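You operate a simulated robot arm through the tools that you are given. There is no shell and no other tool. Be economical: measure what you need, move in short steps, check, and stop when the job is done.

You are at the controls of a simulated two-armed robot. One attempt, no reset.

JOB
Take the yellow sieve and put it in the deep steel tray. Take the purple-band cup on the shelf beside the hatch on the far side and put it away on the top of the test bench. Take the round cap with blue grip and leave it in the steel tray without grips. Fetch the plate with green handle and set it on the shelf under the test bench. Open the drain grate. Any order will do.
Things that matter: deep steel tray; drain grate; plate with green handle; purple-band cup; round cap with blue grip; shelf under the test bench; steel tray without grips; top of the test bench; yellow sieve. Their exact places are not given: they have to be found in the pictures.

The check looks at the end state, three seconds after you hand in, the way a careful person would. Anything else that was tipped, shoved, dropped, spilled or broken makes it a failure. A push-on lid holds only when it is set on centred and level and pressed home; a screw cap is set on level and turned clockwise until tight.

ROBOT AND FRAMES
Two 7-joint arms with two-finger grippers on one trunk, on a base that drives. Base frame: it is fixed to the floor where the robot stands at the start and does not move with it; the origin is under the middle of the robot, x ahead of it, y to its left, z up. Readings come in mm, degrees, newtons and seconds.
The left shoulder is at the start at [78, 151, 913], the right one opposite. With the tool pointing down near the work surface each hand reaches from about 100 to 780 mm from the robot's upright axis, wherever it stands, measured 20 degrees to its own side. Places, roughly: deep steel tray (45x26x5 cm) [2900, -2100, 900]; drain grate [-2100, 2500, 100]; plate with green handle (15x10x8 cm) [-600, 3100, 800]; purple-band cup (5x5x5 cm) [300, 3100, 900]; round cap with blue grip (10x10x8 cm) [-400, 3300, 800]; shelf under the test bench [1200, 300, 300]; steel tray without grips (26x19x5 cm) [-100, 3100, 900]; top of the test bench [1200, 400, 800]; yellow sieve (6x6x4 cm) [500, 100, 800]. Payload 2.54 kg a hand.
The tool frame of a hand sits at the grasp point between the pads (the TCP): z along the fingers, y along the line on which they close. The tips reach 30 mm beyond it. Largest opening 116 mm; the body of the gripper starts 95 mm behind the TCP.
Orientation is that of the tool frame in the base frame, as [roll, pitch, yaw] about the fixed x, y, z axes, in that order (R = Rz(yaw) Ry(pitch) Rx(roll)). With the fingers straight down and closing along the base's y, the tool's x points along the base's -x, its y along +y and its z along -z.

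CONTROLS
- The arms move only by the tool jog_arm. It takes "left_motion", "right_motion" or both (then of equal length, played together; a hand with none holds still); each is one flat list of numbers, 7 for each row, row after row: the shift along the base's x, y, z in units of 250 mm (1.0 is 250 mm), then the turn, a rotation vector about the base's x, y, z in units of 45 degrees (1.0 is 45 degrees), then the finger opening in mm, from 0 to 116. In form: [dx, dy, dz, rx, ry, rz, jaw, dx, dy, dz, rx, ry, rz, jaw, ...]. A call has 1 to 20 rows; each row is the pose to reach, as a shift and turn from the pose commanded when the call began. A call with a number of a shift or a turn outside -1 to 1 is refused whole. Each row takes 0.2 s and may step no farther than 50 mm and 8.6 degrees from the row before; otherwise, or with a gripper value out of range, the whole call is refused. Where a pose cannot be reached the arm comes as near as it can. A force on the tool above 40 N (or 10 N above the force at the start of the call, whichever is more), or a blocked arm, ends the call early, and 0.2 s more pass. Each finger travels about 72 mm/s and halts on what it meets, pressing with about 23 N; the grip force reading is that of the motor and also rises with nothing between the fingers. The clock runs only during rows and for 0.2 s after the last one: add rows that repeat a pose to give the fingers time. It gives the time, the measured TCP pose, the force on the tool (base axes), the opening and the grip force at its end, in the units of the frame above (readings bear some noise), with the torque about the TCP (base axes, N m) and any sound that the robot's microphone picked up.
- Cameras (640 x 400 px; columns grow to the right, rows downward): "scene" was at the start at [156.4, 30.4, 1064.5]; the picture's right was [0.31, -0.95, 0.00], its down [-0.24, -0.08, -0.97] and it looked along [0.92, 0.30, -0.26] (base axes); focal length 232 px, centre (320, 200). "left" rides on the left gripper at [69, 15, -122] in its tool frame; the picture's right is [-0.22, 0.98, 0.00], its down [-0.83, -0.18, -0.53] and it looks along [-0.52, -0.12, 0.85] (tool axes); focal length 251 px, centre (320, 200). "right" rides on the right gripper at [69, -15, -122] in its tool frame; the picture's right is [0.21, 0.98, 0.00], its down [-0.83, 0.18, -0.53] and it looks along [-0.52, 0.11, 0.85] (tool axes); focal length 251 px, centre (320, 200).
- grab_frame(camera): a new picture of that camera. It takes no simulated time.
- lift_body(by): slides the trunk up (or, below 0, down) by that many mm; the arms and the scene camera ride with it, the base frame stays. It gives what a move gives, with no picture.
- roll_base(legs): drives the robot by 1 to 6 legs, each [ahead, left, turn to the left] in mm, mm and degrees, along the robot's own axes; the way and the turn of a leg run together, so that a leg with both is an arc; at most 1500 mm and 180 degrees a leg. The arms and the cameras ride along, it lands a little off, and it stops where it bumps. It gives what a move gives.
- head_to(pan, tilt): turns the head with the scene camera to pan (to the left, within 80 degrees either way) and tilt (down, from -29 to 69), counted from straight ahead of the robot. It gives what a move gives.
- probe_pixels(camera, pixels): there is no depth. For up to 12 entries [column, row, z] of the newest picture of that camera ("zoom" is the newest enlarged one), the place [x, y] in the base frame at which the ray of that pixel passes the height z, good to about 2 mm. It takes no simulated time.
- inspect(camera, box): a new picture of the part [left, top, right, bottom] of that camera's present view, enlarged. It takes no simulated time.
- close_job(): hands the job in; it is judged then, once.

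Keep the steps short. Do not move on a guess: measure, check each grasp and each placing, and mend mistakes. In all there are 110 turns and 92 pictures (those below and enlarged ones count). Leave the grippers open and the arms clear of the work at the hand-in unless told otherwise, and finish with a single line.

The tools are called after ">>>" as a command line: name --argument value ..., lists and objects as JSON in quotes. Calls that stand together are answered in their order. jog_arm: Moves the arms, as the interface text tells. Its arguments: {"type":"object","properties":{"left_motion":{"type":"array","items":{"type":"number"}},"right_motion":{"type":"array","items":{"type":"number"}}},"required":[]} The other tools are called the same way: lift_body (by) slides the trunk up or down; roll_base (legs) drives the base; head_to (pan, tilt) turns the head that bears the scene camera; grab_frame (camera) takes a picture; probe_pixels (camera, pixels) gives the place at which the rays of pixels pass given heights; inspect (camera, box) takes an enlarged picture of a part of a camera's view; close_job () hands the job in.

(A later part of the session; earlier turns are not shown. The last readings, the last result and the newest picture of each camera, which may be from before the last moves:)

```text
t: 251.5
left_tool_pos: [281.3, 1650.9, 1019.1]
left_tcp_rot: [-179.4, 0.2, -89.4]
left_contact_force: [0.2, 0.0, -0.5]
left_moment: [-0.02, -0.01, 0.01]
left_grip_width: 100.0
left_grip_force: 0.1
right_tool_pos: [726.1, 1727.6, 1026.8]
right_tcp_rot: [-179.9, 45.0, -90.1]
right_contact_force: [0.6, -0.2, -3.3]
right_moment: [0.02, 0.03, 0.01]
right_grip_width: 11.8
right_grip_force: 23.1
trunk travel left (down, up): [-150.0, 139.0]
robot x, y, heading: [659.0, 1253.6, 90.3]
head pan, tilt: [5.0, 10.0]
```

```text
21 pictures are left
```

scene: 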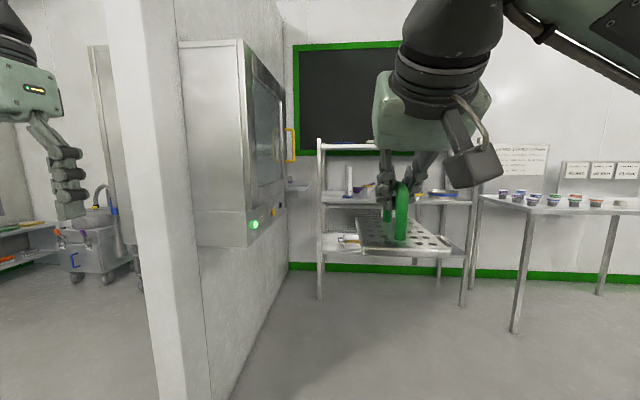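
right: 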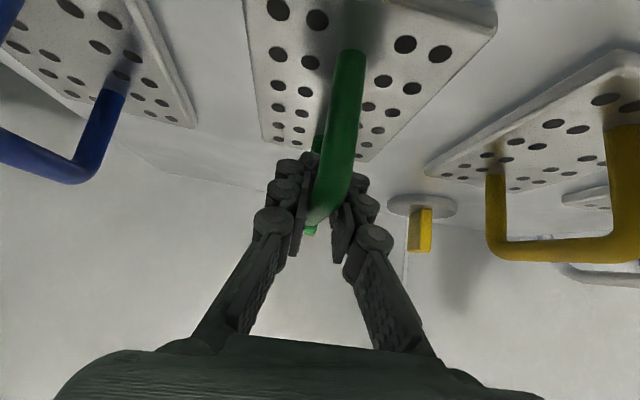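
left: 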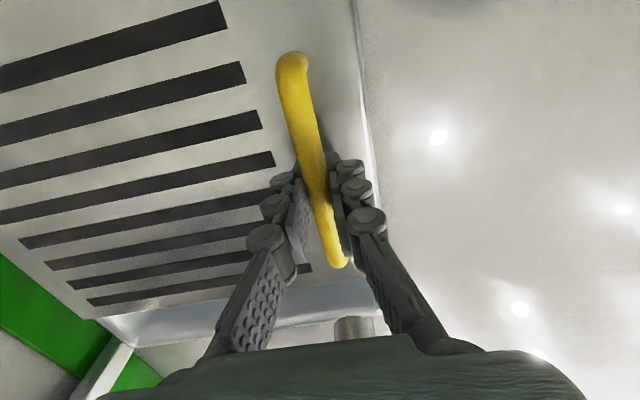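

>>> inspect --camera "scene" --box '[250, 110, 370, 310]'

>>> probe_pixels --camera "scene" --pixels '[[320, 298, 0], [185, 395, 0], [250, 345, 0], [288, 268, 0], [462, 305, 0], [515, 332, 0], [250, 245, 900], [298, 189, 900], [310, 187, 900]]'

```text
2.00 times, centred on (310, 210) of scene
```

zoom: 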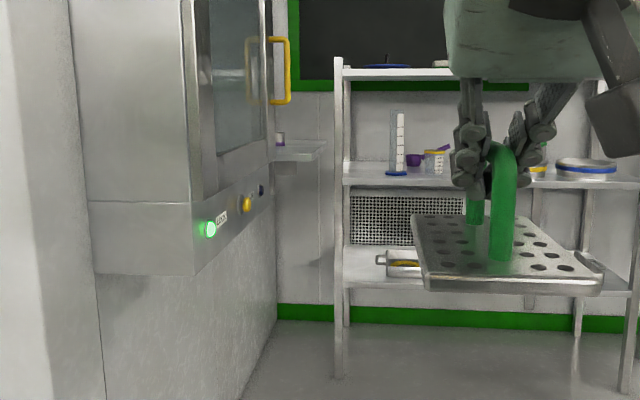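

```text
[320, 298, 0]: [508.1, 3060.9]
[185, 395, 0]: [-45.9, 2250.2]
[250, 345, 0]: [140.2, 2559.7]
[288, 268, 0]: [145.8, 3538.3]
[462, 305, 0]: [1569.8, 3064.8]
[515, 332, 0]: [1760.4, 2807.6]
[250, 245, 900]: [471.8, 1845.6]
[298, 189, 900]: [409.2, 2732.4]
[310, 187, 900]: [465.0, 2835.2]
```

The purple-banded cup is on the small shelf beside the hatch's far side (zoom 281,138). The rack front is at y≈3060 and the hatch face sticks out to x≈340. I'll tuck both hands back before driving in: the plate hand to the right and back, the left hand back.

>>> jog_arm --right_motion '[0.13, -0.12, 0, 0, 0, 0, 0, 0.26, -0.24, 0, 0, 0, 0, 0, 0.39, -0.36, 0, 0, 0, 0, 0, 0.52, -0.48, 0, 0, 0, 0, 0, 0.65, -0.6, 0, 0, 0, 0, 0, 0.8, -0.72, 0, 0, 0, 0, 0]' --left_motion '[0, -0.06, 0, 0, 0, 0, 80, 0, -0.12, 0, 0, 0, 0, 80, 0, -0.18, 0, 0, 0, 0, 80, 0, -0.24, 0, 0, 0, 0, 80, 0, -0.3, 0, 0, 0, 0, 80, 0, -0.39, 0, 0, 0, 0, 80]'

>>> roll_base --legs '[[0, -340, 0], [1000, 0, 0], [416, 0, 0]]'

>>> head_to --pan 50 --tilt 18

>>> grab_frame --camera "scene"

```text
t: 252.9
left_tool_pos: [329.6, 1600.3, 992.2]
left_tcp_rot: [-179.5, 0.2, -89.3]
left_contact_force: [0.0, -0.2, 0.4]
left_moment: [-0.01, 0.0, -0.03]
left_grip_width: 80.3
left_grip_force: 0.1
left hand out of reach, approached as far as the arm can: row 1, 2, 3, 4, 5, 6
right_tool_pos: [926.4, 1547.5, 1027.3]
right_tcp_rot: [179.9, 44.9, -90.2]
right_contact_force: [0.1, -0.8, -3.8]
right_moment: [0.03, 0.01, -0.01]
right_grip_width: 11.9
right_grip_force: 22.3
trunk travel left (down, up): [-150.0, 139.0]
robot x, y, heading: [661.2, 1246.5, 90.0]
head pan, tilt: [5.0, 10.0]
```

```text
t: 263.6
left_tool_pos: [660.4, 3006.0, 991.8]
left_tcp_rot: [-179.5, -0.1, -89.6]
left_contact_force: [-0.1, -0.2, -0.2]
left_moment: [0.03, 0.0, 0.02]
left_grip_width: 80.0
left_grip_force: 0.1
right_tool_pos: [1258.7, 2957.0, 1026.4]
right_tcp_rot: [-179.9, 44.9, -90.1]
right_contact_force: [-0.3, 0.8, -3.3]
right_moment: [0.01, 0.01, 0.05]
right_grip_width: 11.9
right_grip_force: 22.7
trunk travel left (down, up): [-150.0, 139.0]
robot x, y, heading: [990.3, 2651.3, 90.1]
head pan, tilt: [5.0, 10.0]
stopped in leg 3: the force on the tool passed its limit at 69 N (the readings are from after the stop); the commanded pose is now the measured one
```

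```text
t: 264.7
left_tool_pos: [660.6, 3006.4, 993.3]
left_tcp_rot: [-179.5, 0.0, -89.5]
left_contact_force: [-0.2, -1.4, 0.2]
left_moment: [0.13, 0.0, -0.02]
left_grip_width: 79.8
left_grip_force: 0.1
right_tool_pos: [1258.1, 2957.4, 1026.8]
right_tcp_rot: [-179.9, 44.9, -90.1]
right_contact_force: [0.8, -0.1, -4.2]
right_moment: [-0.04, -0.04, -0.02]
right_grip_width: 11.5
right_grip_force: 23.3
trunk travel left (down, up): [-150.0, 139.0]
robot x, y, heading: [994.1, 2654.1, 90.0]
head pan, tilt: [50.0, 18.0]
```

```text
19 pictures are left
```

scene: 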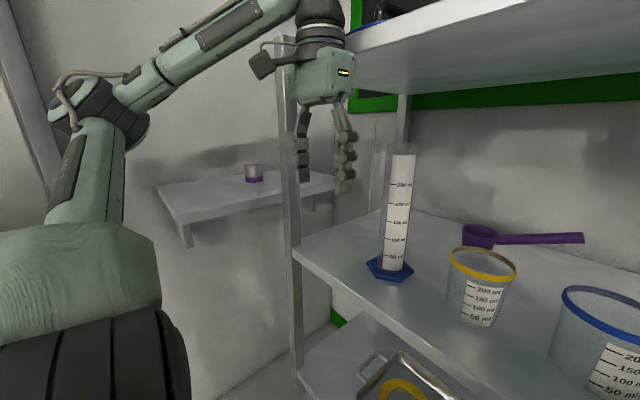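

The left gripper touched the rack's upper shelf edge; the items on the rack still stand. I'll back 30 mm and slide the hand left past the rack post towards the cup.

>>> roll_base --legs '[[-30, 0, 0]]'

>>> jog_arm --left_motion '[-0.16, 0, 0, 0, 0, 0, 90, -0.32, 0, 0, 0, 0, 0, 90, -0.48, 0, 0, 0, 0, 0, 90, -0.64, 0, 0, 0, 0, 0, 90, -0.8, 0, 0, 0, 0, 0, 90, -0.92, 0, 0, 0, 0, 0, 90]'

```text
t: 265.5
left_tool_pos: [660.7, 2976.0, 991.5]
left_tcp_rot: [-179.5, 0.0, -89.4]
left_contact_force: [-0.2, -0.6, 0.0]
left_moment: [-0.01, 0.02, 0.03]
left_grip_width: 80.1
left_grip_force: 0.0
right_tool_pos: [1258.6, 2926.5, 1026.0]
right_tcp_rot: [180.0, 44.9, -90.0]
right_contact_force: [-0.4, -0.7, -3.0]
right_moment: [0.04, 0.0, 0.0]
right_grip_width: 11.8
right_grip_force: 23.1
trunk travel left (down, up): [-150.0, 139.0]
robot x, y, heading: [993.2, 2629.5, 90.2]
head pan, tilt: [50.0, 18.0]
```

```text
t: 266.1
left_tool_pos: [611.9, 3006.7, 980.5]
left_tcp_rot: [-179.7, 0.0, -90.3]
left_contact_force: [2.8, -7.0, -0.6]
left_moment: [1.26, 0.38, -0.04]
left_grip_width: 90.1
left_grip_force: 0.0
left hand out of reach, approached as far as the arm can: row 1, 2, 3
right_tool_pos: [1257.3, 2926.9, 1026.1]
right_tcp_rot: [-179.9, 44.8, -89.9]
right_contact_force: [-0.3, 0.4, -3.9]
right_moment: [0.0, 0.03, -0.02]
right_grip_width: 11.7
right_grip_force: 23.3
trunk travel left (down, up): [-150.0, 139.0]
robot x, y, heading: [995.6, 2626.3, 90.0]
head pan, tilt: [50.0, 18.0]
stopped in row 3 (left hand): the force on the tool passed its limit at 72 N (the readings are from after the stop); the commanded pose is now the measured one
```

The fixed wrist yaw made the hand drift into the rack edge again. I'll back 80 mm, turn the wrist to follow the arm direction (45° counter-clockwise), and then slide left.

>>> roll_base --legs '[[-80, 0, 0]]'

>>> jog_arm --left_motion '[0, 0, 0, 0, 0, 0.17, 90, 0, 0, 0, 0, 0, 0.34, 90, 0, 0, 0, 0, 0, 0.51, 90, 0, 0, 0, 0, 0, 0.68, 90, 0, 0, 0, 0, 0, 0.85, 90, 0, 0, 0, 0, 0, 1, 90, -0.16, 0, 0, 0, 0, 1, 90, -0.32, 0, 0, 0, 0, 1, 90, -0.48, 0, 0, 0, 0, 1, 90, -0.64, 0, 0, 0, 0, 1, 90]'

>>> grab_frame --camera "scene"

```text
t: 267.2
left_tool_pos: [611.1, 2928.2, 977.9]
left_tcp_rot: [-179.6, 0.0, -90.1]
left_contact_force: [-0.1, 0.2, 0.1]
left_moment: [0.0, -0.02, 0.01]
left_grip_width: 90.1
left_grip_force: 0.0
right_tool_pos: [1257.3, 2846.8, 1027.3]
right_tcp_rot: [-179.8, 44.9, -90.1]
right_contact_force: [0.2, -0.5, -3.0]
right_moment: [0.01, -0.01, 0.01]
right_grip_width: 11.6
right_grip_force: 23.4
trunk travel left (down, up): [-150.0, 139.0]
robot x, y, heading: [991.9, 2548.6, 90.0]
head pan, tilt: [50.0, 18.0]
```

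```text
t: 269.4
left_tool_pos: [452.5, 2972.9, 969.6]
left_tcp_rot: [-179.7, 0.0, -45.4]
left_contact_force: [0.1, 0.6, -0.5]
left_moment: [0.01, -0.01, 0.02]
left_grip_width: 89.7
left_grip_force: 0.0
left hand out of reach, approached as far as the arm can: row 7, 8, 9, 10
right_tool_pos: [1258.9, 2846.6, 1026.3]
right_tcp_rot: [-179.9, 44.9, -90.0]
right_contact_force: [0.1, 0.9, -3.4]
right_moment: [0.01, -0.02, 0.03]
right_grip_width: 11.7
right_grip_force: 23.3
trunk travel left (down, up): [-150.0, 139.0]
robot x, y, heading: [993.8, 2548.5, 90.5]
head pan, tilt: [50.0, 18.0]
```

```text
18 pictures are left
```

scene: 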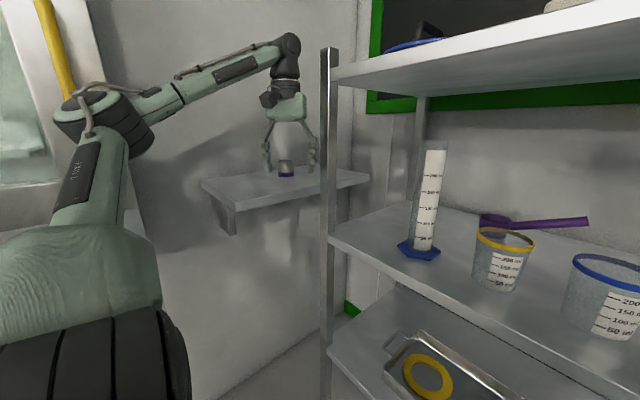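

The hand has passed the rack post. I'll measure the cup and shelf.

>>> probe_pixels --camera "scene" --pixels '[[287, 177, 886], [287, 161, 935], [234, 208, 886], [369, 178, 886], [202, 183, 886], [328, 245, 900], [287, 177, 880]]'

>>> grab_frame --camera "left"

```text
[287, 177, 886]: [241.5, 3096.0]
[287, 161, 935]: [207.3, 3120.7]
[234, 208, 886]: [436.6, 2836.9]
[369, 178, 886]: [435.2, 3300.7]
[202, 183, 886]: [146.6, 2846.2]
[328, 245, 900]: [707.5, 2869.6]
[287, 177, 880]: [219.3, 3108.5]
```

```text
17 pictures are left
```

left: 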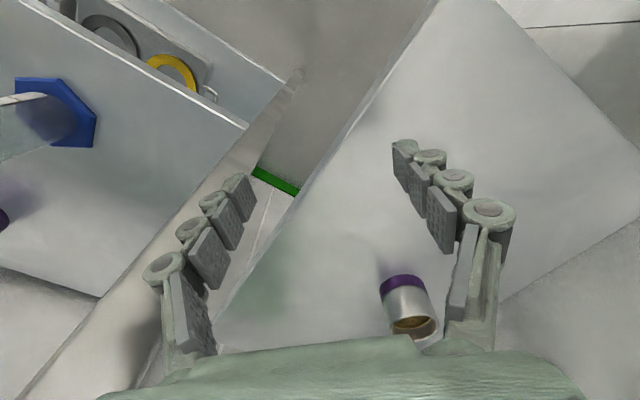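

>>> probe_pixels --camera "left" --pixels '[[402, 288, 890], [415, 328, 936], [415, 328, 930], [346, 107, 886]]'

```text
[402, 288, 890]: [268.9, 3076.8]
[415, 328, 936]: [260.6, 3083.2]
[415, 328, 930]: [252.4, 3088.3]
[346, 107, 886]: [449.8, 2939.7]
```

The cup is at about (257,3088), base z≈886, rim ≈936. I'll shift the base left 100 mm, raise the hand, then go ahead 80 mm and left 50 mm.

>>> roll_base --legs '[[0, 100, 0]]'

>>> jog_arm --left_motion '[0, 0, 0.1, 0, 0, 0, 100, 0, 0, 0.2, 0, 0, 0, 100, 0, 0, 0.2, 0, 0, 0, 100]'

>>> roll_base --legs '[[80, 0, 0], [0, 50, 0]]'

```text
t: 270.5
left_tool_pos: [432.0, 2983.3, 975.6]
left_tcp_rot: [178.9, 0.4, -45.7]
left_contact_force: [0.1, 0.5, -0.5]
left_moment: [-0.04, 0.03, -0.02]
left_grip_width: 90.0
left_grip_force: 0.1
right_tool_pos: [1235.2, 2848.5, 1024.0]
right_tcp_rot: [179.4, 44.5, -90.9]
right_contact_force: [0.0, 1.0, -4.1]
right_moment: [-0.01, 0.01, -0.02]
right_grip_width: 11.8
right_grip_force: 23.4
trunk travel left (down, up): [-150.0, 139.0]
robot x, y, heading: [958.3, 2548.7, 89.5]
head pan, tilt: [50.0, 18.0]
stopped in leg 1: the robot was blocked; the commanded pose is now the measured one
```

```text
t: 271.3
left_tool_pos: [425.3, 2993.3, 1013.4]
left_tcp_rot: [179.9, 0.1, -45.6]
left_contact_force: [0.5, 0.1, -0.2]
left_moment: [-0.01, -0.01, 0.0]
left_grip_width: 99.9
left_grip_force: 0.0
left hand out of reach, approached as far as the arm can: row 1, 2, 3
right_tool_pos: [1225.2, 2847.7, 1026.7]
right_tcp_rot: [-179.9, 44.8, -90.4]
right_contact_force: [0.9, -0.7, -3.7]
right_moment: [0.0, 0.01, 0.0]
right_grip_width: 12.1
right_grip_force: 22.7
trunk travel left (down, up): [-150.0, 139.0]
robot x, y, heading: [961.8, 2551.0, 89.8]
head pan, tilt: [50.0, 18.0]
```

```text
t: 273.1
left_tool_pos: [376.8, 3074.3, 1013.8]
left_tcp_rot: [179.7, 0.1, -45.7]
left_contact_force: [-0.7, -0.1, 0.4]
left_moment: [-0.01, 0.01, 0.01]
left_grip_width: 100.1
left_grip_force: 0.1
right_tool_pos: [1176.4, 2927.0, 1025.9]
right_tcp_rot: [-179.9, 44.9, -90.5]
right_contact_force: [0.3, 0.1, -3.3]
right_moment: [-0.02, -0.04, 0.02]
right_grip_width: 11.7
right_grip_force: 23.2
trunk travel left (down, up): [-150.0, 139.0]
robot x, y, heading: [908.5, 2624.8, 89.6]
head pan, tilt: [50.0, 18.0]
```

Clear now. One more strafe left of 90 mm, then a look from the hand camera.

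>>> roll_base --legs '[[0, 90, 0]]'

>>> grab_frame --camera "left"

```text
t: 274.6
left_tool_pos: [288.0, 3073.9, 1012.7]
left_tcp_rot: [179.8, 0.3, -45.7]
left_contact_force: [-0.7, 0.2, 0.1]
left_moment: [-0.01, -0.05, -0.02]
left_grip_width: 100.0
left_grip_force: 0.0
right_tool_pos: [1088.2, 2927.4, 1027.1]
right_tcp_rot: [-179.9, 44.8, -90.4]
right_contact_force: [-0.6, 0.0, -3.7]
right_moment: [0.0, -0.02, -0.03]
right_grip_width: 12.0
right_grip_force: 22.9
trunk travel left (down, up): [-150.0, 139.0]
robot x, y, heading: [819.6, 2628.1, 89.5]
head pan, tilt: [50.0, 18.0]
```

```text
16 pictures are left
```

left: 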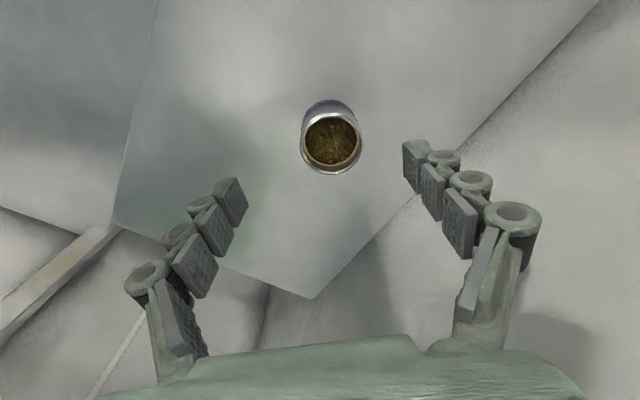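

The cup is full of something brown, so it must stay level. I'll measure the rim.

>>> probe_pixels --camera "left" --pixels '[[332, 143, 936], [302, 140, 936], [361, 146, 936], [332, 143, 930]]'

```text
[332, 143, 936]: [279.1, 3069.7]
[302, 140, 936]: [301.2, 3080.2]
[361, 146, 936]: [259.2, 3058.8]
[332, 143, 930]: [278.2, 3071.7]
```

The cup's centre is (278.5,3070). I'll go down to TCP z≈922 and close.

>>> jog_arm --left_motion '[-0.036, -0.016, 0, 0, 0, 0, 100, -0.036, -0.016, -0.15, 0, 0, 0, 100, -0.036, -0.016, -0.3, 0, 0, 0, 100, -0.036, -0.016, -0.363, 0, 0, 0, 100, -0.036, -0.016, -0.363, 0, 0, 0, 100, -0.036, -0.016, -0.363, 0, 0, 0, 70, -0.036, -0.016, -0.363, 0, 0, 0, 45, -0.036, -0.016, -0.363, 0, 0, 0, 35, -0.036, -0.016, -0.363, 0, 0, 0, 35, -0.036, -0.016, -0.363, 0, 0, 0, 35]'

>>> grab_frame --camera "left"

```text
t: 276.7
left_tool_pos: [280.5, 3069.8, 930.7]
left_tcp_rot: [-179.8, 0.9, -45.8]
left_contact_force: [1.5, -5.1, 14.8]
left_moment: [-0.48, 0.01, -0.06]
left_grip_width: 48.2
left_grip_force: 22.1
left hand out of reach, approached as far as the arm can: row 1
right_tool_pos: [1089.7, 2927.3, 1025.1]
right_tcp_rot: [-180.0, 44.9, -90.5]
right_contact_force: [-0.6, -0.7, -4.2]
right_moment: [-0.01, 0.03, 0.02]
right_grip_width: 11.6
right_grip_force: 22.8
trunk travel left (down, up): [-150.0, 139.0]
robot x, y, heading: [818.2, 2628.5, 89.8]
head pan, tilt: [50.0, 18.0]
stopped in row 10 (left hand): the force on the tool passed its limit at 41 N (the readings are from after the stop); the commanded pose is now the measured one
```

```text
15 pictures are left
```

left: 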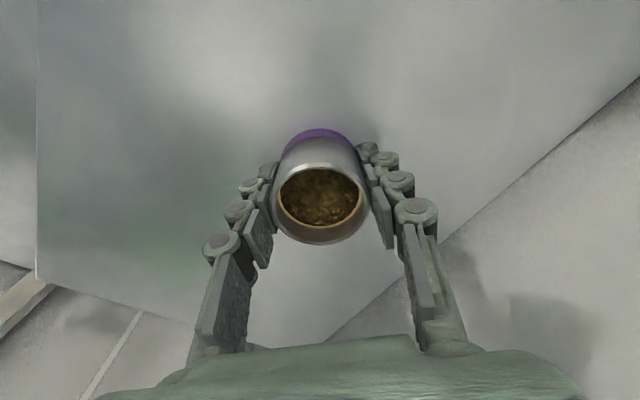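

The cup is held (48 mm), tips right at the shelf (z≈900), so the cup bottom sits about 30 mm below the TCP. I'll lift slowly and level, and draw back a little.

>>> jog_arm --left_motion '[0, 0, 0.03, 0, 0, 0, 35, 0, 0, 0.08, 0, 0, 0, 35, 0, 0, 0.13, 0, 0, 0, 35, 0, 0, 0.18, 0, 0, 0, 35, 0, 0, 0.23, 0, 0, 0, 35, 0, 0, 0.28, 0, 0, 0, 35, 0, 0, 0.32, 0, 0, 0, 35, 0, -0.06, 0.32, 0, 0, 0, 35, 0, -0.12, 0.32, 0, 0, 0, 35, 0, -0.18, 0.32, 0, 0, 0, 35, 0, -0.24, 0.32, 0, 0, 0, 35]'

```text
t: 279.1
left_tool_pos: [278.7, 3065.0, 997.5]
left_tcp_rot: [-180.0, 0.5, -45.8]
left_contact_force: [0.2, -0.9, -1.0]
left_moment: [-0.01, 0.03, 0.0]
left_grip_width: 48.5
left_grip_force: 23.0
left hand out of reach, approached as far as the arm can: row 8, 9, 10, 11
right_tool_pos: [1088.5, 2927.2, 1026.6]
right_tcp_rot: [-179.9, 44.8, -90.4]
right_contact_force: [-0.6, -0.4, -3.3]
right_moment: [-0.02, -0.01, 0.02]
right_grip_width: 11.7
right_grip_force: 23.3
trunk travel left (down, up): [-150.0, 139.0]
robot x, y, heading: [826.0, 2630.7, 89.8]
head pan, tilt: [50.0, 18.0]
```

I'll reverse the verified base path: right 138 mm, back 75 mm, right 60 mm, then back out to y≈1250.

>>> roll_base --legs '[[0, -138, 0], [-75, 0, 0], [0, -70, 0], [-900, 0, 0], [-400, 0, 0]]'

>>> head_to --pan 30 --tilt 15

>>> grab_frame --camera "scene"

```text
t: 289.1
left_tool_pos: [478.1, 1688.2, 996.4]
left_tcp_rot: [-180.0, 0.5, -45.8]
left_contact_force: [-0.9, -0.3, -1.4]
left_moment: [0.03, 0.0, -0.03]
left_grip_width: 48.1
left_grip_force: 23.0
right_tool_pos: [1286.6, 1548.5, 1026.2]
right_tcp_rot: [-179.9, 44.8, -90.6]
right_contact_force: [0.8, 0.0, -3.8]
right_moment: [0.03, 0.03, -0.01]
right_grip_width: 11.7
right_grip_force: 22.9
trunk travel left (down, up): [-150.0, 139.0]
robot x, y, heading: [1021.7, 1249.5, 89.4]
head pan, tilt: [50.0, 18.0]
```

```text
t: 289.9
left_tool_pos: [478.8, 1687.7, 996.5]
left_tcp_rot: [180.0, 0.6, -45.8]
left_contact_force: [-0.1, -0.1, -2.0]
left_moment: [0.0, 0.0, -0.02]
left_grip_width: 48.0
left_grip_force: 23.0
right_tool_pos: [1287.4, 1548.5, 1026.4]
right_tcp_rot: [-180.0, 44.7, -90.6]
right_contact_force: [0.4, 0.4, -3.3]
right_moment: [0.0, 0.01, 0.04]
right_grip_width: 11.9
right_grip_force: 22.3
trunk travel left (down, up): [-150.0, 139.0]
robot x, y, heading: [1017.4, 1250.4, 89.4]
head pan, tilt: [30.0, 15.0]
```

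```text
14 pictures are left
```

scene: 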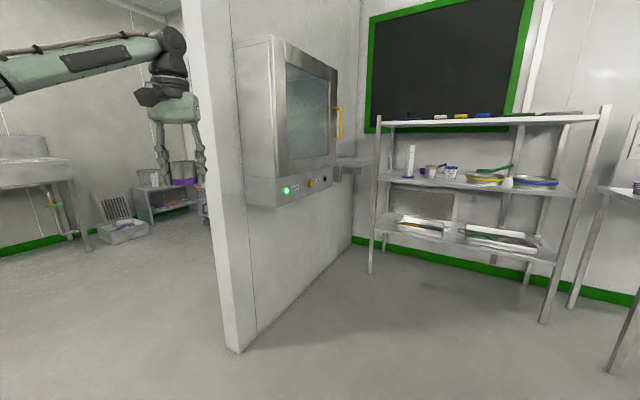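

The cup is held, the rack is undisturbed and the grate is still open. I'll go to the bench's north side: a bit further out, turn to face −y, and look at the bench top and its shelf.

>>> roll_base --legs '[[300, 0, 0], [0, 0, 180]]'

>>> head_to --pan 0 --tilt 22

>>> grab_frame --camera "scene"

```text
t: 299.6
left_tool_pos: [1580.2, 1134.5, 997.0]
left_tcp_rot: [179.9, 0.5, 136.4]
left_contact_force: [-0.2, -0.6, -1.8]
left_moment: [0.02, 0.02, -0.01]
left_grip_width: 48.0
left_grip_force: 23.2
right_tool_pos: [767.0, 1243.0, 1025.7]
right_tcp_rot: [-179.9, 44.6, 91.5]
right_contact_force: [-0.4, -0.1, -3.2]
right_moment: [-0.01, 0.01, 0.02]
right_grip_width: 11.8
right_grip_force: 23.1
trunk travel left (down, up): [-150.0, 139.0]
robot x, y, heading: [1020.8, 1548.4, -88.3]
head pan, tilt: [30.0, 15.0]
```

```text
t: 300.5
left_tool_pos: [1579.1, 1133.9, 995.9]
left_tcp_rot: [179.9, 0.6, 136.3]
left_contact_force: [0.6, 0.0, -2.3]
left_moment: [-0.02, -0.03, 0.0]
left_grip_width: 48.0
left_grip_force: 22.6
right_tool_pos: [766.6, 1243.3, 1025.1]
right_tcp_rot: [-179.8, 44.7, 91.5]
right_contact_force: [-0.6, -0.2, -3.2]
right_moment: [0.0, 0.0, 0.02]
right_grip_width: 12.0
right_grip_force: 23.1
trunk travel left (down, up): [-150.0, 139.0]
robot x, y, heading: [1025.3, 1552.7, -88.4]
head pan, tilt: [0.0, 22.0]
```

```text
13 pictures are left
```

scene: 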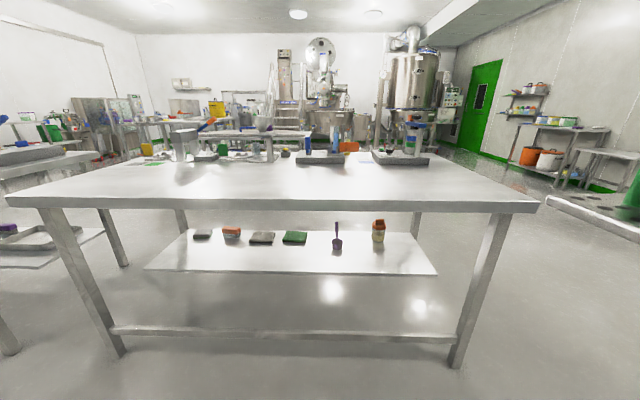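

>>> probe_pixels --camera "scene" --pixels '[[120, 355, 0], [457, 366, 0], [145, 267, 300], [437, 274, 300], [188, 230, 300], [425, 234, 300], [38, 203, 800], [540, 205, 800], [338, 248, 300], [290, 242, 300], [300, 162, 800], [180, 160, 800]]'

>>> inspect --camera "scene" --box '[120, 120, 460, 350]'

```text
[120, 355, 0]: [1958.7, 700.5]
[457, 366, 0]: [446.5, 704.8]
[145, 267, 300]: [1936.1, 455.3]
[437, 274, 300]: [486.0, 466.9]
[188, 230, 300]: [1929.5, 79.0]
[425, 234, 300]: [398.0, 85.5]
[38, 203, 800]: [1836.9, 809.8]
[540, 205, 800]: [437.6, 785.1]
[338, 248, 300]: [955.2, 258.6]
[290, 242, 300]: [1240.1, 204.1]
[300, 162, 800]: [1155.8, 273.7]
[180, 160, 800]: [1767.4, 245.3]
```

```text
1.74 times, centred on (290, 235) of scene
```

zoom: 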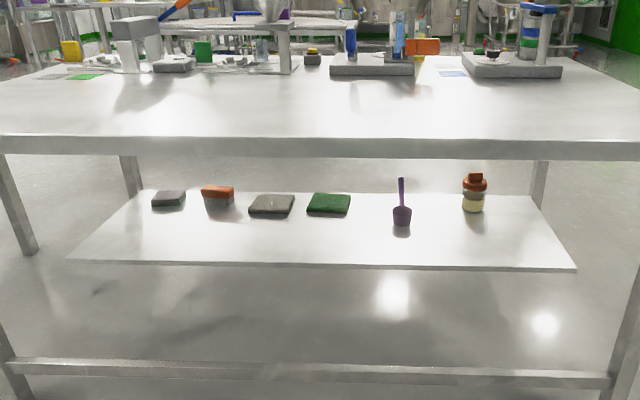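

The bench's north edge is at y≈800 and its top is empty around (1570,650). The shelf (z≈300) spans y≈80–460 and starts close to the west end. First the cup: I'll drive 470 mm ahead so it is over the clear bench top.

>>> roll_base --legs '[[470, 0, -1.6]]'

>>> head_to --pan 40 --tilt 25

>>> grab_frame --camera "scene"

```text
t: 303.3
left_tool_pos: [1574.4, 651.4, 996.3]
left_tcp_rot: [-179.9, 0.7, 134.7]
left_contact_force: [0.3, 0.3, -1.2]
left_moment: [0.0, -0.05, 0.02]
left_grip_width: 48.1
left_grip_force: 23.1
right_tool_pos: [765.3, 782.7, 1025.6]
right_tcp_rot: [-179.9, 44.7, 89.9]
right_contact_force: [-1.0, 0.1, -3.2]
right_moment: [0.0, 0.02, -0.03]
right_grip_width: 11.9
right_grip_force: 23.1
trunk travel left (down, up): [-150.0, 139.0]
robot x, y, heading: [1029.0, 1084.8, -89.9]
head pan, tilt: [0.0, 22.0]
```

```text
t: 304.4
left_tool_pos: [1574.7, 650.1, 997.0]
left_tcp_rot: [179.9, 0.6, 134.7]
left_contact_force: [-0.2, -0.3, -1.2]
left_moment: [-0.01, -0.02, -0.01]
left_grip_width: 48.0
left_grip_force: 23.3
right_tool_pos: [764.5, 782.3, 1026.9]
right_tcp_rot: [-179.8, 44.7, 89.9]
right_contact_force: [-0.2, -0.2, -3.8]
right_moment: [0.0, 0.02, -0.01]
right_grip_width: 11.7
right_grip_force: 22.8
trunk travel left (down, up): [-150.0, 139.0]
robot x, y, heading: [1028.8, 1085.7, -90.0]
head pan, tilt: [40.0, 25.0]
```

```text
11 pictures are left
```

scene: 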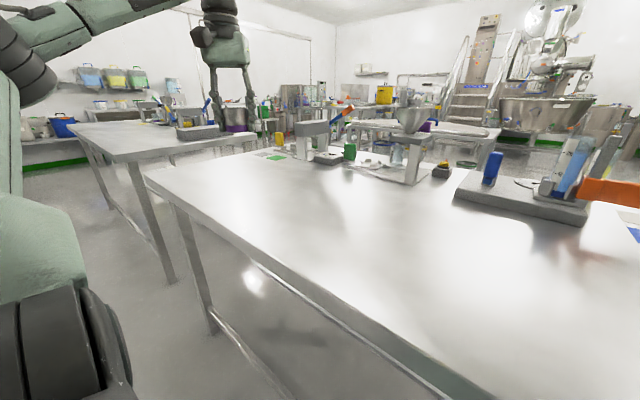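

>>> probe_pixels --camera "scene" --pixels '[[147, 178, 800], [147, 178, 780], [180, 212, 800], [250, 150, 800], [300, 250, 800], [213, 330, 0]]'

```text
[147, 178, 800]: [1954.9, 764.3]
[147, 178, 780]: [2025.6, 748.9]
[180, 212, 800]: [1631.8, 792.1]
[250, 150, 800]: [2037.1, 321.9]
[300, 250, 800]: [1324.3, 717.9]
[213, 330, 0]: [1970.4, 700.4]
```

The bench top runs to x≈2000, y≈790, so the cup at (1574,651) is well over clear bench. I'll lower slowly.

>>> jog_arm --left_motion '[0, 0, -0.08, 0, 0, 0, 35, 0, 0, -0.16, 0, 0, 0, 35, 0, 0, -0.24, 0, 0, 0, 35, 0, 0, -0.32, 0, 0, 0, 35, 0, 0, -0.4, 0, 0, 0, 35, 0, 0, -0.48, 0, 0, 0, 35, 0, 0, -0.56, 0, 0, 0, 35, 0, 0, -0.61, 0, 0, 0, 35]'

>>> jog_arm --left_motion '[0, 0, -0.012, 0, 0, 0, 35, 0, 0, -0.024, 0, 0, 0, 35, 0, 0, -0.036, 0, 0, 0, 35, 0, 0, -0.04, 0, 0, 0, 35]'

```text
t: 306.2
left_tool_pos: [1574.2, 651.4, 843.9]
left_tcp_rot: [-179.9, 0.6, 134.7]
left_contact_force: [0.4, 0.0, -0.9]
left_moment: [-0.02, -0.03, 0.0]
left_grip_width: 48.0
left_grip_force: 23.0
right_tool_pos: [764.5, 783.8, 1026.4]
right_tcp_rot: [-179.9, 44.8, 90.0]
right_contact_force: [0.0, 0.1, -4.0]
right_moment: [-0.01, 0.04, -0.02]
right_grip_width: 11.6
right_grip_force: 23.2
trunk travel left (down, up): [-150.0, 139.0]
robot x, y, heading: [1026.0, 1085.6, -90.1]
head pan, tilt: [40.0, 25.0]
```

```text
t: 307.2
left_tool_pos: [1573.6, 650.9, 833.6]
left_tcp_rot: [180.0, 0.6, 134.8]
left_contact_force: [0.1, -0.5, -1.9]
left_moment: [0.0, 0.04, -0.01]
left_grip_width: 48.0
left_grip_force: 23.2
right_tool_pos: [765.1, 783.8, 1026.9]
right_tcp_rot: [-179.9, 44.7, 89.8]
right_contact_force: [0.4, 0.5, -4.3]
right_moment: [0.01, 0.02, -0.03]
right_grip_width: 11.9
right_grip_force: 23.1
trunk travel left (down, up): [-150.0, 139.0]
robot x, y, heading: [1027.7, 1087.6, -89.9]
head pan, tilt: [40.0, 25.0]
```

>>> jog_arm --left_motion '[0, 0, -0.008, 0, 0, 0, 35, 0, 0, -0.016, 0, 0, 0, 35, 0, 0, -0.022, 0, 0, 0, 35, 0, 0, -0.022, 0, 0, 0, 35]'

>>> inspect --camera "scene" --box '[170, 80, 300, 220]'

```text
t: 308.2
left_tool_pos: [1574.2, 650.6, 829.8]
left_tcp_rot: [-179.9, 0.6, 134.8]
left_contact_force: [1.1, -1.2, 3.8]
left_moment: [-0.04, -0.11, 0.0]
left_grip_width: 48.3
left_grip_force: 22.9
right_tool_pos: [764.0, 782.5, 1027.1]
right_tcp_rot: [-180.0, 44.6, 89.9]
right_contact_force: [-0.1, 0.9, -3.8]
right_moment: [0.01, 0.06, -0.02]
right_grip_width: 11.9
right_grip_force: 22.8
trunk travel left (down, up): [-150.0, 139.0]
robot x, y, heading: [1027.5, 1079.2, -90.0]
head pan, tilt: [40.0, 25.0]
```

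```text
2.86 times, centred on (235, 150) of scene
```

zoom: 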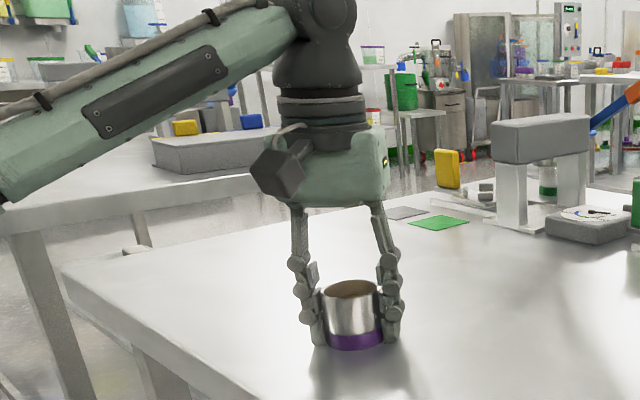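

Contact (about 5 N up), and the cup stands on the bench. I'll open gently, rise straight up, and check.

>>> jog_arm --left_motion '[0, 0, 0, 0, 0, 0, 52, 0, 0, 0, 0, 0, 0, 65, 0, 0, 0, 0, 0, 0, 90, 0, 0, 0, 0, 0, 0, 100, 0, 0, 0.08, 0, 0, 0, 100, 0, 0, 0.2, 0, 0, 0, 100, 0, 0, 0.36, 0, 0, 0, 100, 0, 0, 0.52, 0, 0, 0, 100, 0, 0, 0.68, 0, 0, 0, 100]'

>>> inspect --camera "scene" --box '[170, 80, 300, 220]'

```text
t: 310.2
left_tool_pos: [1573.8, 650.9, 998.5]
left_tcp_rot: [-179.9, 0.8, 134.7]
left_contact_force: [-0.4, 0.6, 0.8]
left_moment: [0.02, -0.01, 0.0]
left_grip_width: 100.1
left_grip_force: 0.1
right_tool_pos: [763.8, 783.3, 1026.0]
right_tcp_rot: [-179.9, 44.7, 89.8]
right_contact_force: [0.3, -1.1, -4.1]
right_moment: [0.0, 0.01, -0.02]
right_grip_width: 11.9
right_grip_force: 22.9
trunk travel left (down, up): [-150.0, 139.0]
robot x, y, heading: [1030.2, 1078.3, -90.0]
head pan, tilt: [40.0, 25.0]
```

```text
2.86 times, centred on (235, 150) of scene
```

zoom: 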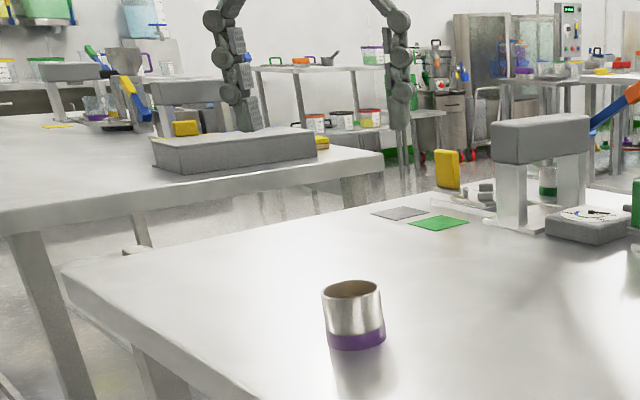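

The cup stands on the bench top. Next is the plate. I'll back off, go round to the bench's west end facing +x, lower the trunk, and look under the bench.

>>> roll_base --legs '[[-420, 0, 0], [0, -1500, 0], [400, 0, 0], [0, 0, 90], [0, -355, 0]]'

>>> lift_body --by -148

>>> head_to --pan -18 --tilt 25

>>> grab_frame --camera "scene"

```text
t: 336.6
left_tool_pos: [-42.1, 1301.1, 997.8]
left_tcp_rot: [-179.8, 0.7, -134.7]
left_contact_force: [-0.6, 0.4, -0.4]
left_moment: [-0.01, 0.02, 0.0]
left_grip_width: 100.1
left_grip_force: 0.0
right_tool_pos: [-166.7, 489.6, 1025.6]
right_tcp_rot: [-179.9, 44.7, -179.5]
right_contact_force: [-0.8, 0.1, -3.6]
right_moment: [-0.05, 0.02, -0.01]
right_grip_width: 11.9
right_grip_force: 22.9
trunk travel left (down, up): [-150.0, 139.0]
robot x, y, heading: [-469.2, 748.2, 0.6]
head pan, tilt: [40.0, 25.0]
```

```text
t: 338.4
left_tool_pos: [-43.4, 1302.3, 849.7]
left_tcp_rot: [-180.0, 0.7, -134.7]
left_contact_force: [-0.7, 0.3, 0.5]
left_moment: [-0.03, -0.01, -0.02]
left_grip_width: 100.1
left_grip_force: 0.0
right_tool_pos: [-166.4, 490.9, 879.0]
right_tcp_rot: [-179.9, 44.7, -179.4]
right_contact_force: [0.2, 0.1, -3.3]
right_moment: [0.0, 0.03, 0.02]
right_grip_width: 11.9
right_grip_force: 23.3
trunk travel left (down, up): [-2.0, 287.0]
robot x, y, heading: [-466.1, 755.9, 0.9]
head pan, tilt: [40.0, 25.0]
```

```text
t: 339.6
left_tool_pos: [-43.2, 1302.8, 850.1]
left_tcp_rot: [-179.9, 0.7, -134.7]
left_contact_force: [0.6, 0.6, 0.8]
left_moment: [0.03, -0.01, -0.01]
left_grip_width: 99.8
left_grip_force: 0.0
right_tool_pos: [-166.4, 490.6, 877.6]
right_tcp_rot: [-179.9, 44.7, -179.5]
right_contact_force: [0.3, 0.2, -4.0]
right_moment: [0.03, 0.03, 0.01]
right_grip_width: 11.8
right_grip_force: 23.2
trunk travel left (down, up): [-2.0, 287.0]
robot x, y, heading: [-471.7, 752.9, 0.7]
head pan, tilt: [-18.0, 25.0]
```

```text
8 pictures are left
```

scene: 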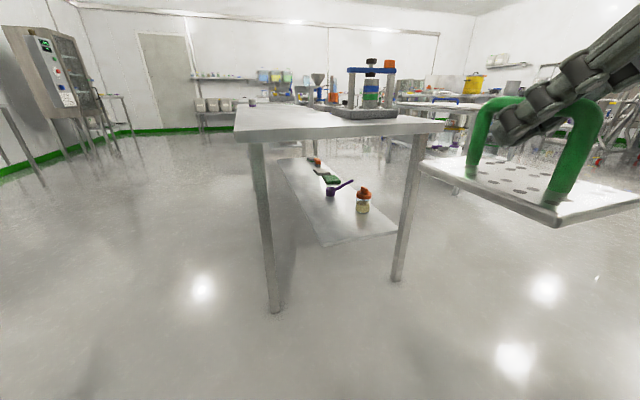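

>>> probe_pixels --camera "scene" --pixels '[[323, 245, 300], [398, 233, 300], [363, 213, 300], [332, 196, 300], [277, 308, 0], [397, 281, 0], [323, 245, 270], [398, 233, 270], [278, 160, 300], [240, 135, 790]]'

>>> inspect --camera "scene" --box '[230, 120, 430, 320]'

```text
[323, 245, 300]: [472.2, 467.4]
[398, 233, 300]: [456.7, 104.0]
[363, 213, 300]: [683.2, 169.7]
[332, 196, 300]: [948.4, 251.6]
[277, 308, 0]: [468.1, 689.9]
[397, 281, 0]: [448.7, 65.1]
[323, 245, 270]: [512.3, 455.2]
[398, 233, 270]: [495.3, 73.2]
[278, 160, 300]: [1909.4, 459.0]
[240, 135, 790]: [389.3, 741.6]
```

```text
2.00 times, centred on (330, 220) of scene
```

zoom: 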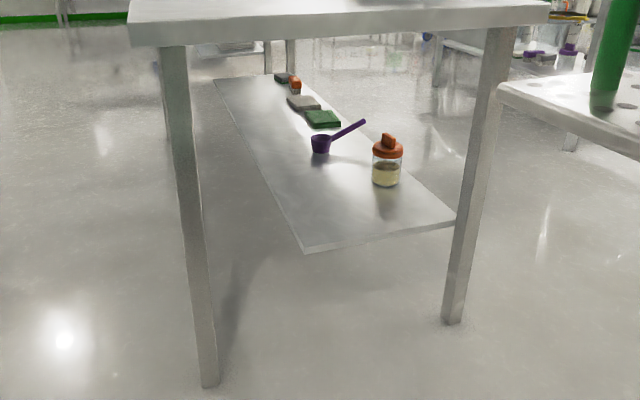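

The shelf's west end is at x≈465, y 80–463. The jar is at (683,170), so plate centre (570,370) is free. I'll set the right hand low at the reachable spot (494 ahead, 380 right) before driving in.

>>> jog_arm --right_motion '[0.11, -0.07, -0.12, 0, 0, 0, 0, 0.22, -0.14, -0.24, 0, 0, 0, 0, 0.33, -0.21, -0.36, 0, 0, 0, 0, 0.44, -0.28, -0.48, 0, 0, 0, 0, 0.55, -0.35, -0.6, 0, 0, 0, 0, 0.66, -0.42, -0.74, 0, 0, 0, 0, 0.75, -0.47, -0.9, 0, 0, 0, 0]'

>>> jog_arm --right_motion '[0, 0, -0.16, 0, 0, 0, 0, 0, 0, -0.32, 0, 0, 0, 0, 0, 0, -0.48, 0, 0, 0, 0, 0, 0, -0.64, 0, 0, 0, 0, 0, 0, -0.8, 0, 0, 0, 0, 0, 0, -0.96, 0, 0, 0, 0]'

```text
t: 341.2
left_tool_pos: [-42.9, 1301.8, 849.7]
left_tcp_rot: [-179.9, 0.8, -134.7]
left_contact_force: [-0.8, 0.0, 0.6]
left_moment: [-0.01, 0.01, -0.02]
left_grip_width: 100.1
left_grip_force: 0.1
right_tool_pos: [20.7, 372.9, 654.3]
right_tcp_rot: [-179.8, 44.7, -179.3]
right_contact_force: [-0.7, -0.4, -3.5]
right_moment: [0.0, 0.06, 0.01]
right_grip_width: 11.7
right_grip_force: 23.2
trunk travel left (down, up): [-2.0, 287.0]
robot x, y, heading: [-468.3, 748.0, 0.6]
head pan, tilt: [-18.0, 25.0]
```

```text
t: 342.6
left_tool_pos: [-43.2, 1302.2, 849.2]
left_tcp_rot: [-179.8, 0.7, -134.7]
left_contact_force: [-0.1, -0.6, 0.3]
left_moment: [-0.01, 0.01, -0.01]
left_grip_width: 100.1
left_grip_force: 0.1
right_tool_pos: [23.3, 379.8, 424.7]
right_tcp_rot: [-179.8, 44.6, -178.5]
right_contact_force: [-0.6, 0.9, -3.2]
right_moment: [-0.01, 0.03, 0.02]
right_grip_width: 11.7
right_grip_force: 23.7
right hand out of reach, approached as far as the arm can: row 6
trunk travel left (down, up): [-2.0, 287.0]
robot x, y, heading: [-468.0, 749.4, 0.4]
head pan, tilt: [-18.0, 25.0]
```

It just reaches z 425 here. I'll try nearer and farther right, where it should go lower.

>>> jog_arm --right_motion '[-0.08, -0.12, 0, 0, 0, 0, 0, -0.16, -0.24, -0.04, 0, 0, 0, 0, -0.2, -0.28, -0.14, 0, 0, 0, 0, -0.2, -0.28, -0.26, 0, 0, 0, 0, -0.2, -0.28, -0.3, 0, 0, 0, 0, -0.2, -0.28, -0.3, 0, 0, 0, 0]'

```text
t: 344.0
left_tool_pos: [-43.4, 1302.4, 850.6]
left_tcp_rot: [-179.9, 0.7, -134.6]
left_contact_force: [0.5, -0.2, 0.4]
left_moment: [0.02, 0.0, 0.01]
left_grip_width: 100.1
left_grip_force: 0.0
right_tool_pos: [-32.5, 289.7, 364.8]
right_tcp_rot: [179.9, 44.6, -179.5]
right_contact_force: [0.9, 0.5, -4.8]
right_moment: [-0.02, -0.01, 0.02]
right_grip_width: 11.9
right_grip_force: 23.4
right hand out of reach, approached as far as the arm can: row 1, 4, 5, 6
trunk travel left (down, up): [-2.0, 287.0]
robot x, y, heading: [-469.1, 749.7, 0.6]
head pan, tilt: [-18.0, 25.0]
```

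The low spot has a steep forearm, and the bench edge (x≈400, z≈760–800) would be right above the wrist. I'll look at the arm's shape to see how far under the bench it can go.

>>> head_to --pan -55 --tilt 25

>>> grab_frame --camera "scene"

```text
t: 345.1
left_tool_pos: [-43.8, 1301.7, 849.7]
left_tcp_rot: [-179.9, 0.7, -134.7]
left_contact_force: [-0.2, 0.7, -0.2]
left_moment: [0.0, -0.01, 0.01]
left_grip_width: 99.9
left_grip_force: 0.0
right_tool_pos: [-32.9, 289.5, 364.0]
right_tcp_rot: [-179.9, 44.6, -179.4]
right_contact_force: [0.9, 0.5, -3.9]
right_moment: [0.0, 0.03, -0.03]
right_grip_width: 12.1
right_grip_force: 23.1
trunk travel left (down, up): [-2.0, 287.0]
robot x, y, heading: [-468.0, 752.8, 0.7]
head pan, tilt: [-55.0, 25.0]
```

```text
6 pictures are left
```

scene: 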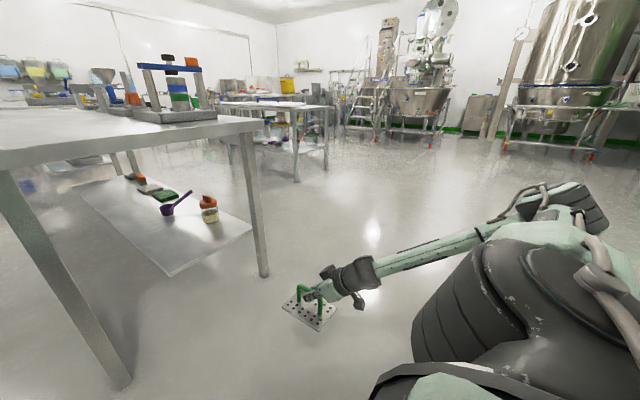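

The elbow is now low and behind, so the forearm and hand lie nearly in line and below the bench underside. I'll raise the plate 60 mm, drive in so it comes over the shelf end, and check.

>>> jog_arm --right_motion '[0, 0, 0.08, 0, 0, 0, 0, 0, 0, 0.16, 0, 0, 0, 0, 0, 0, 0.24, 0, 0, 0, 0, 0, 0, 0.24, 0, 0, 0, 0]'

>>> roll_base --legs '[[0, 78, -0.7], [480, 0, 0]]'

>>> head_to --pan -60 --tilt 40

>>> grab_frame --camera "scene"

```text
t: 346.1
left_tool_pos: [-43.9, 1301.3, 849.9]
left_tcp_rot: [-180.0, 0.7, -134.7]
left_contact_force: [0.3, -0.2, -0.2]
left_moment: [0.02, 0.03, -0.01]
left_grip_width: 100.0
left_grip_force: 0.1
right_tool_pos: [-33.2, 290.9, 425.0]
right_tcp_rot: [-179.9, 44.7, -179.5]
right_contact_force: [0.4, 0.2, -3.9]
right_moment: [-0.03, -0.01, -0.01]
right_grip_width: 11.7
right_grip_force: 22.7
trunk travel left (down, up): [-2.0, 287.0]
robot x, y, heading: [-466.8, 748.9, 0.4]
head pan, tilt: [-55.0, 25.0]
```

```text
t: 349.9
left_tool_pos: [446.9, 1371.0, 849.3]
left_tcp_rot: [-179.9, 0.7, -135.5]
left_contact_force: [0.9, 0.0, -1.0]
left_moment: [0.02, 0.0, 0.0]
left_grip_width: 100.1
left_grip_force: 0.0
right_tool_pos: [440.5, 359.5, 425.0]
right_tcp_rot: [-179.8, 44.7, 179.6]
right_contact_force: [0.5, -0.4, -3.5]
right_moment: [-0.03, 0.02, 0.0]
right_grip_width: 11.8
right_grip_force: 22.9
trunk travel left (down, up): [-2.0, 287.0]
robot x, y, heading: [9.4, 827.6, -0.1]
head pan, tilt: [-55.0, 25.0]
```

```text
t: 350.7
left_tool_pos: [445.8, 1371.7, 848.2]
left_tcp_rot: [-179.9, 0.8, -135.6]
left_contact_force: [0.0, -0.5, 0.6]
left_moment: [0.0, -0.01, 0.0]
left_grip_width: 99.8
left_grip_force: 0.1
right_tool_pos: [440.9, 360.0, 424.1]
right_tcp_rot: [-179.8, 44.8, 179.6]
right_contact_force: [0.6, -0.4, -4.5]
right_moment: [-0.02, -0.04, 0.01]
right_grip_width: 12.2
right_grip_force: 22.8
trunk travel left (down, up): [-2.0, 287.0]
robot x, y, heading: [8.7, 829.3, -0.2]
head pan, tilt: [-60.0, 40.0]
```

```text
5 pictures are left
```

scene: 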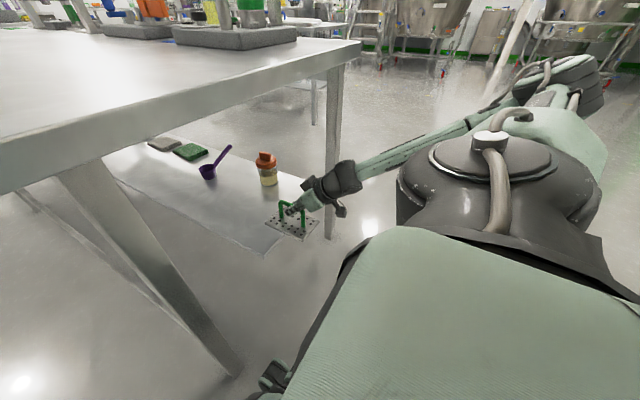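

The plate is over the shelf end, with the arm passing well below the bench. I'll go 118 mm further, then lower gradually.

>>> roll_base --legs '[[118, 0, 0]]'

>>> jog_arm --right_motion '[0, 0, -0.05, 0, 0, 0, 0, 0, 0, -0.1, 0, 0, 0, 0, 0, 0, -0.15, 0, 0, 0, 0, 0, 0, -0.18, 0, 0, 0, 0, 0, 0, -0.2, 0, 0, 0, 0, 0, 0, -0.2, 0, 0, 0, 0]'

>>> inspect --camera "scene" --box '[140, 130, 380, 290]'

```text
t: 351.9
left_tool_pos: [560.6, 1369.9, 849.8]
left_tcp_rot: [-179.9, 0.7, -135.5]
left_contact_force: [-0.2, -0.3, -0.3]
left_moment: [0.0, -0.02, 0.0]
left_grip_width: 100.1
left_grip_force: 0.2
right_tool_pos: [552.6, 358.9, 424.3]
right_tcp_rot: [-180.0, 44.8, 179.6]
right_contact_force: [-0.5, -0.2, -3.7]
right_moment: [0.01, 0.02, -0.01]
right_grip_width: 12.1
right_grip_force: 22.9
trunk travel left (down, up): [-2.0, 287.0]
robot x, y, heading: [124.7, 829.1, -0.4]
head pan, tilt: [-60.0, 40.0]
```

```text
t: 353.3
left_tool_pos: [559.5, 1370.5, 850.0]
left_tcp_rot: [-179.9, 0.7, -135.5]
left_contact_force: [0.2, -0.9, 0.2]
left_moment: [0.01, 0.02, 0.0]
left_grip_width: 99.7
left_grip_force: 0.0
right_tool_pos: [551.9, 359.0, 374.5]
right_tcp_rot: [-179.9, 44.7, 179.7]
right_contact_force: [-0.1, -0.4, -4.2]
right_moment: [-0.02, -0.01, 0.0]
right_grip_width: 11.9
right_grip_force: 22.8
trunk travel left (down, up): [-2.0, 287.0]
robot x, y, heading: [123.9, 828.0, -0.0]
head pan, tilt: [-60.0, 40.0]
```

```text
2.50 times, centred on (260, 210) of scene
```

zoom: 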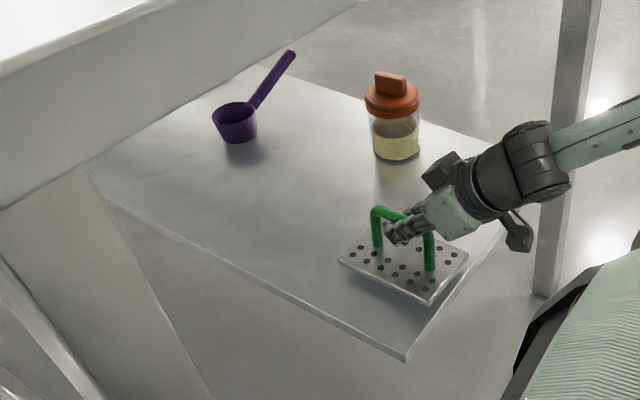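

It's above the shelf, just inside its west edge. I'll nudge 10 mm inward while lowering in small rows until contact.

>>> jog_arm --right_motion '[0.02, 0, -0.01, 0, 0, 0, 0, 0.04, 0, -0.02, 0, 0, 0, 0, 0.04, 0, -0.03, 0, 0, 0, 0, 0.04, 0, -0.04, 0, 0, 0, 0, 0.04, 0, -0.048, 0, 0, 0, 0, 0.04, 0, -0.048, 0, 0, 0, 0]'

```text
t: 354.7
left_tool_pos: [560.9, 1370.3, 849.0]
left_tcp_rot: [-180.0, 0.7, -135.6]
left_contact_force: [-1.2, -0.1, 0.4]
left_moment: [0.02, 0.0, 0.0]
left_grip_width: 100.3
left_grip_force: 0.0
right_tool_pos: [563.4, 358.9, 366.4]
right_tcp_rot: [180.0, 44.6, 179.6]
right_contact_force: [0.1, -0.6, -3.7]
right_moment: [-0.03, -0.01, 0.01]
right_grip_width: 11.8
right_grip_force: 22.5
right hand out of reach, approached as far as the arm can: row 5, 6
trunk travel left (down, up): [-2.0, 287.0]
robot x, y, heading: [123.2, 829.6, -0.1]
head pan, tilt: [-60.0, 40.0]
```

No contact yet and the arm is at its limit here. Lower reach lies farther to the right, so I'll shift 35 mm that way while lowering.

>>> jog_arm --right_motion '[0, -0.05, 0, 0, 0, 0, 0, 0, -0.1, 0, 0, 0, 0, 0, 0, -0.14, -0.01, 0, 0, 0, 0, 0, -0.14, -0.02, 0, 0, 0, 0, 0, -0.14, -0.03, 0, 0, 0, 0, 0, -0.14, -0.04, 0, 0, 0, 0, 0, -0.14, -0.05, 0, 0, 0, 0]'

```text
t: 356.3
left_tool_pos: [559.3, 1371.7, 848.6]
left_tcp_rot: [-179.8, 0.6, -135.6]
left_contact_force: [0.1, 0.1, -0.2]
left_moment: [-0.02, 0.01, 0.02]
left_grip_width: 100.0
left_grip_force: 0.0
right_tool_pos: [564.2, 324.6, 357.7]
right_tcp_rot: [-179.8, 45.1, 179.8]
right_contact_force: [2.6, 0.1, 11.7]
right_moment: [0.02, 0.0, 0.02]
right_grip_width: 11.8
right_grip_force: 23.2
trunk travel left (down, up): [-2.0, 287.0]
robot x, y, heading: [122.4, 824.9, -0.4]
head pan, tilt: [-60.0, 40.0]
5 turns are left
```

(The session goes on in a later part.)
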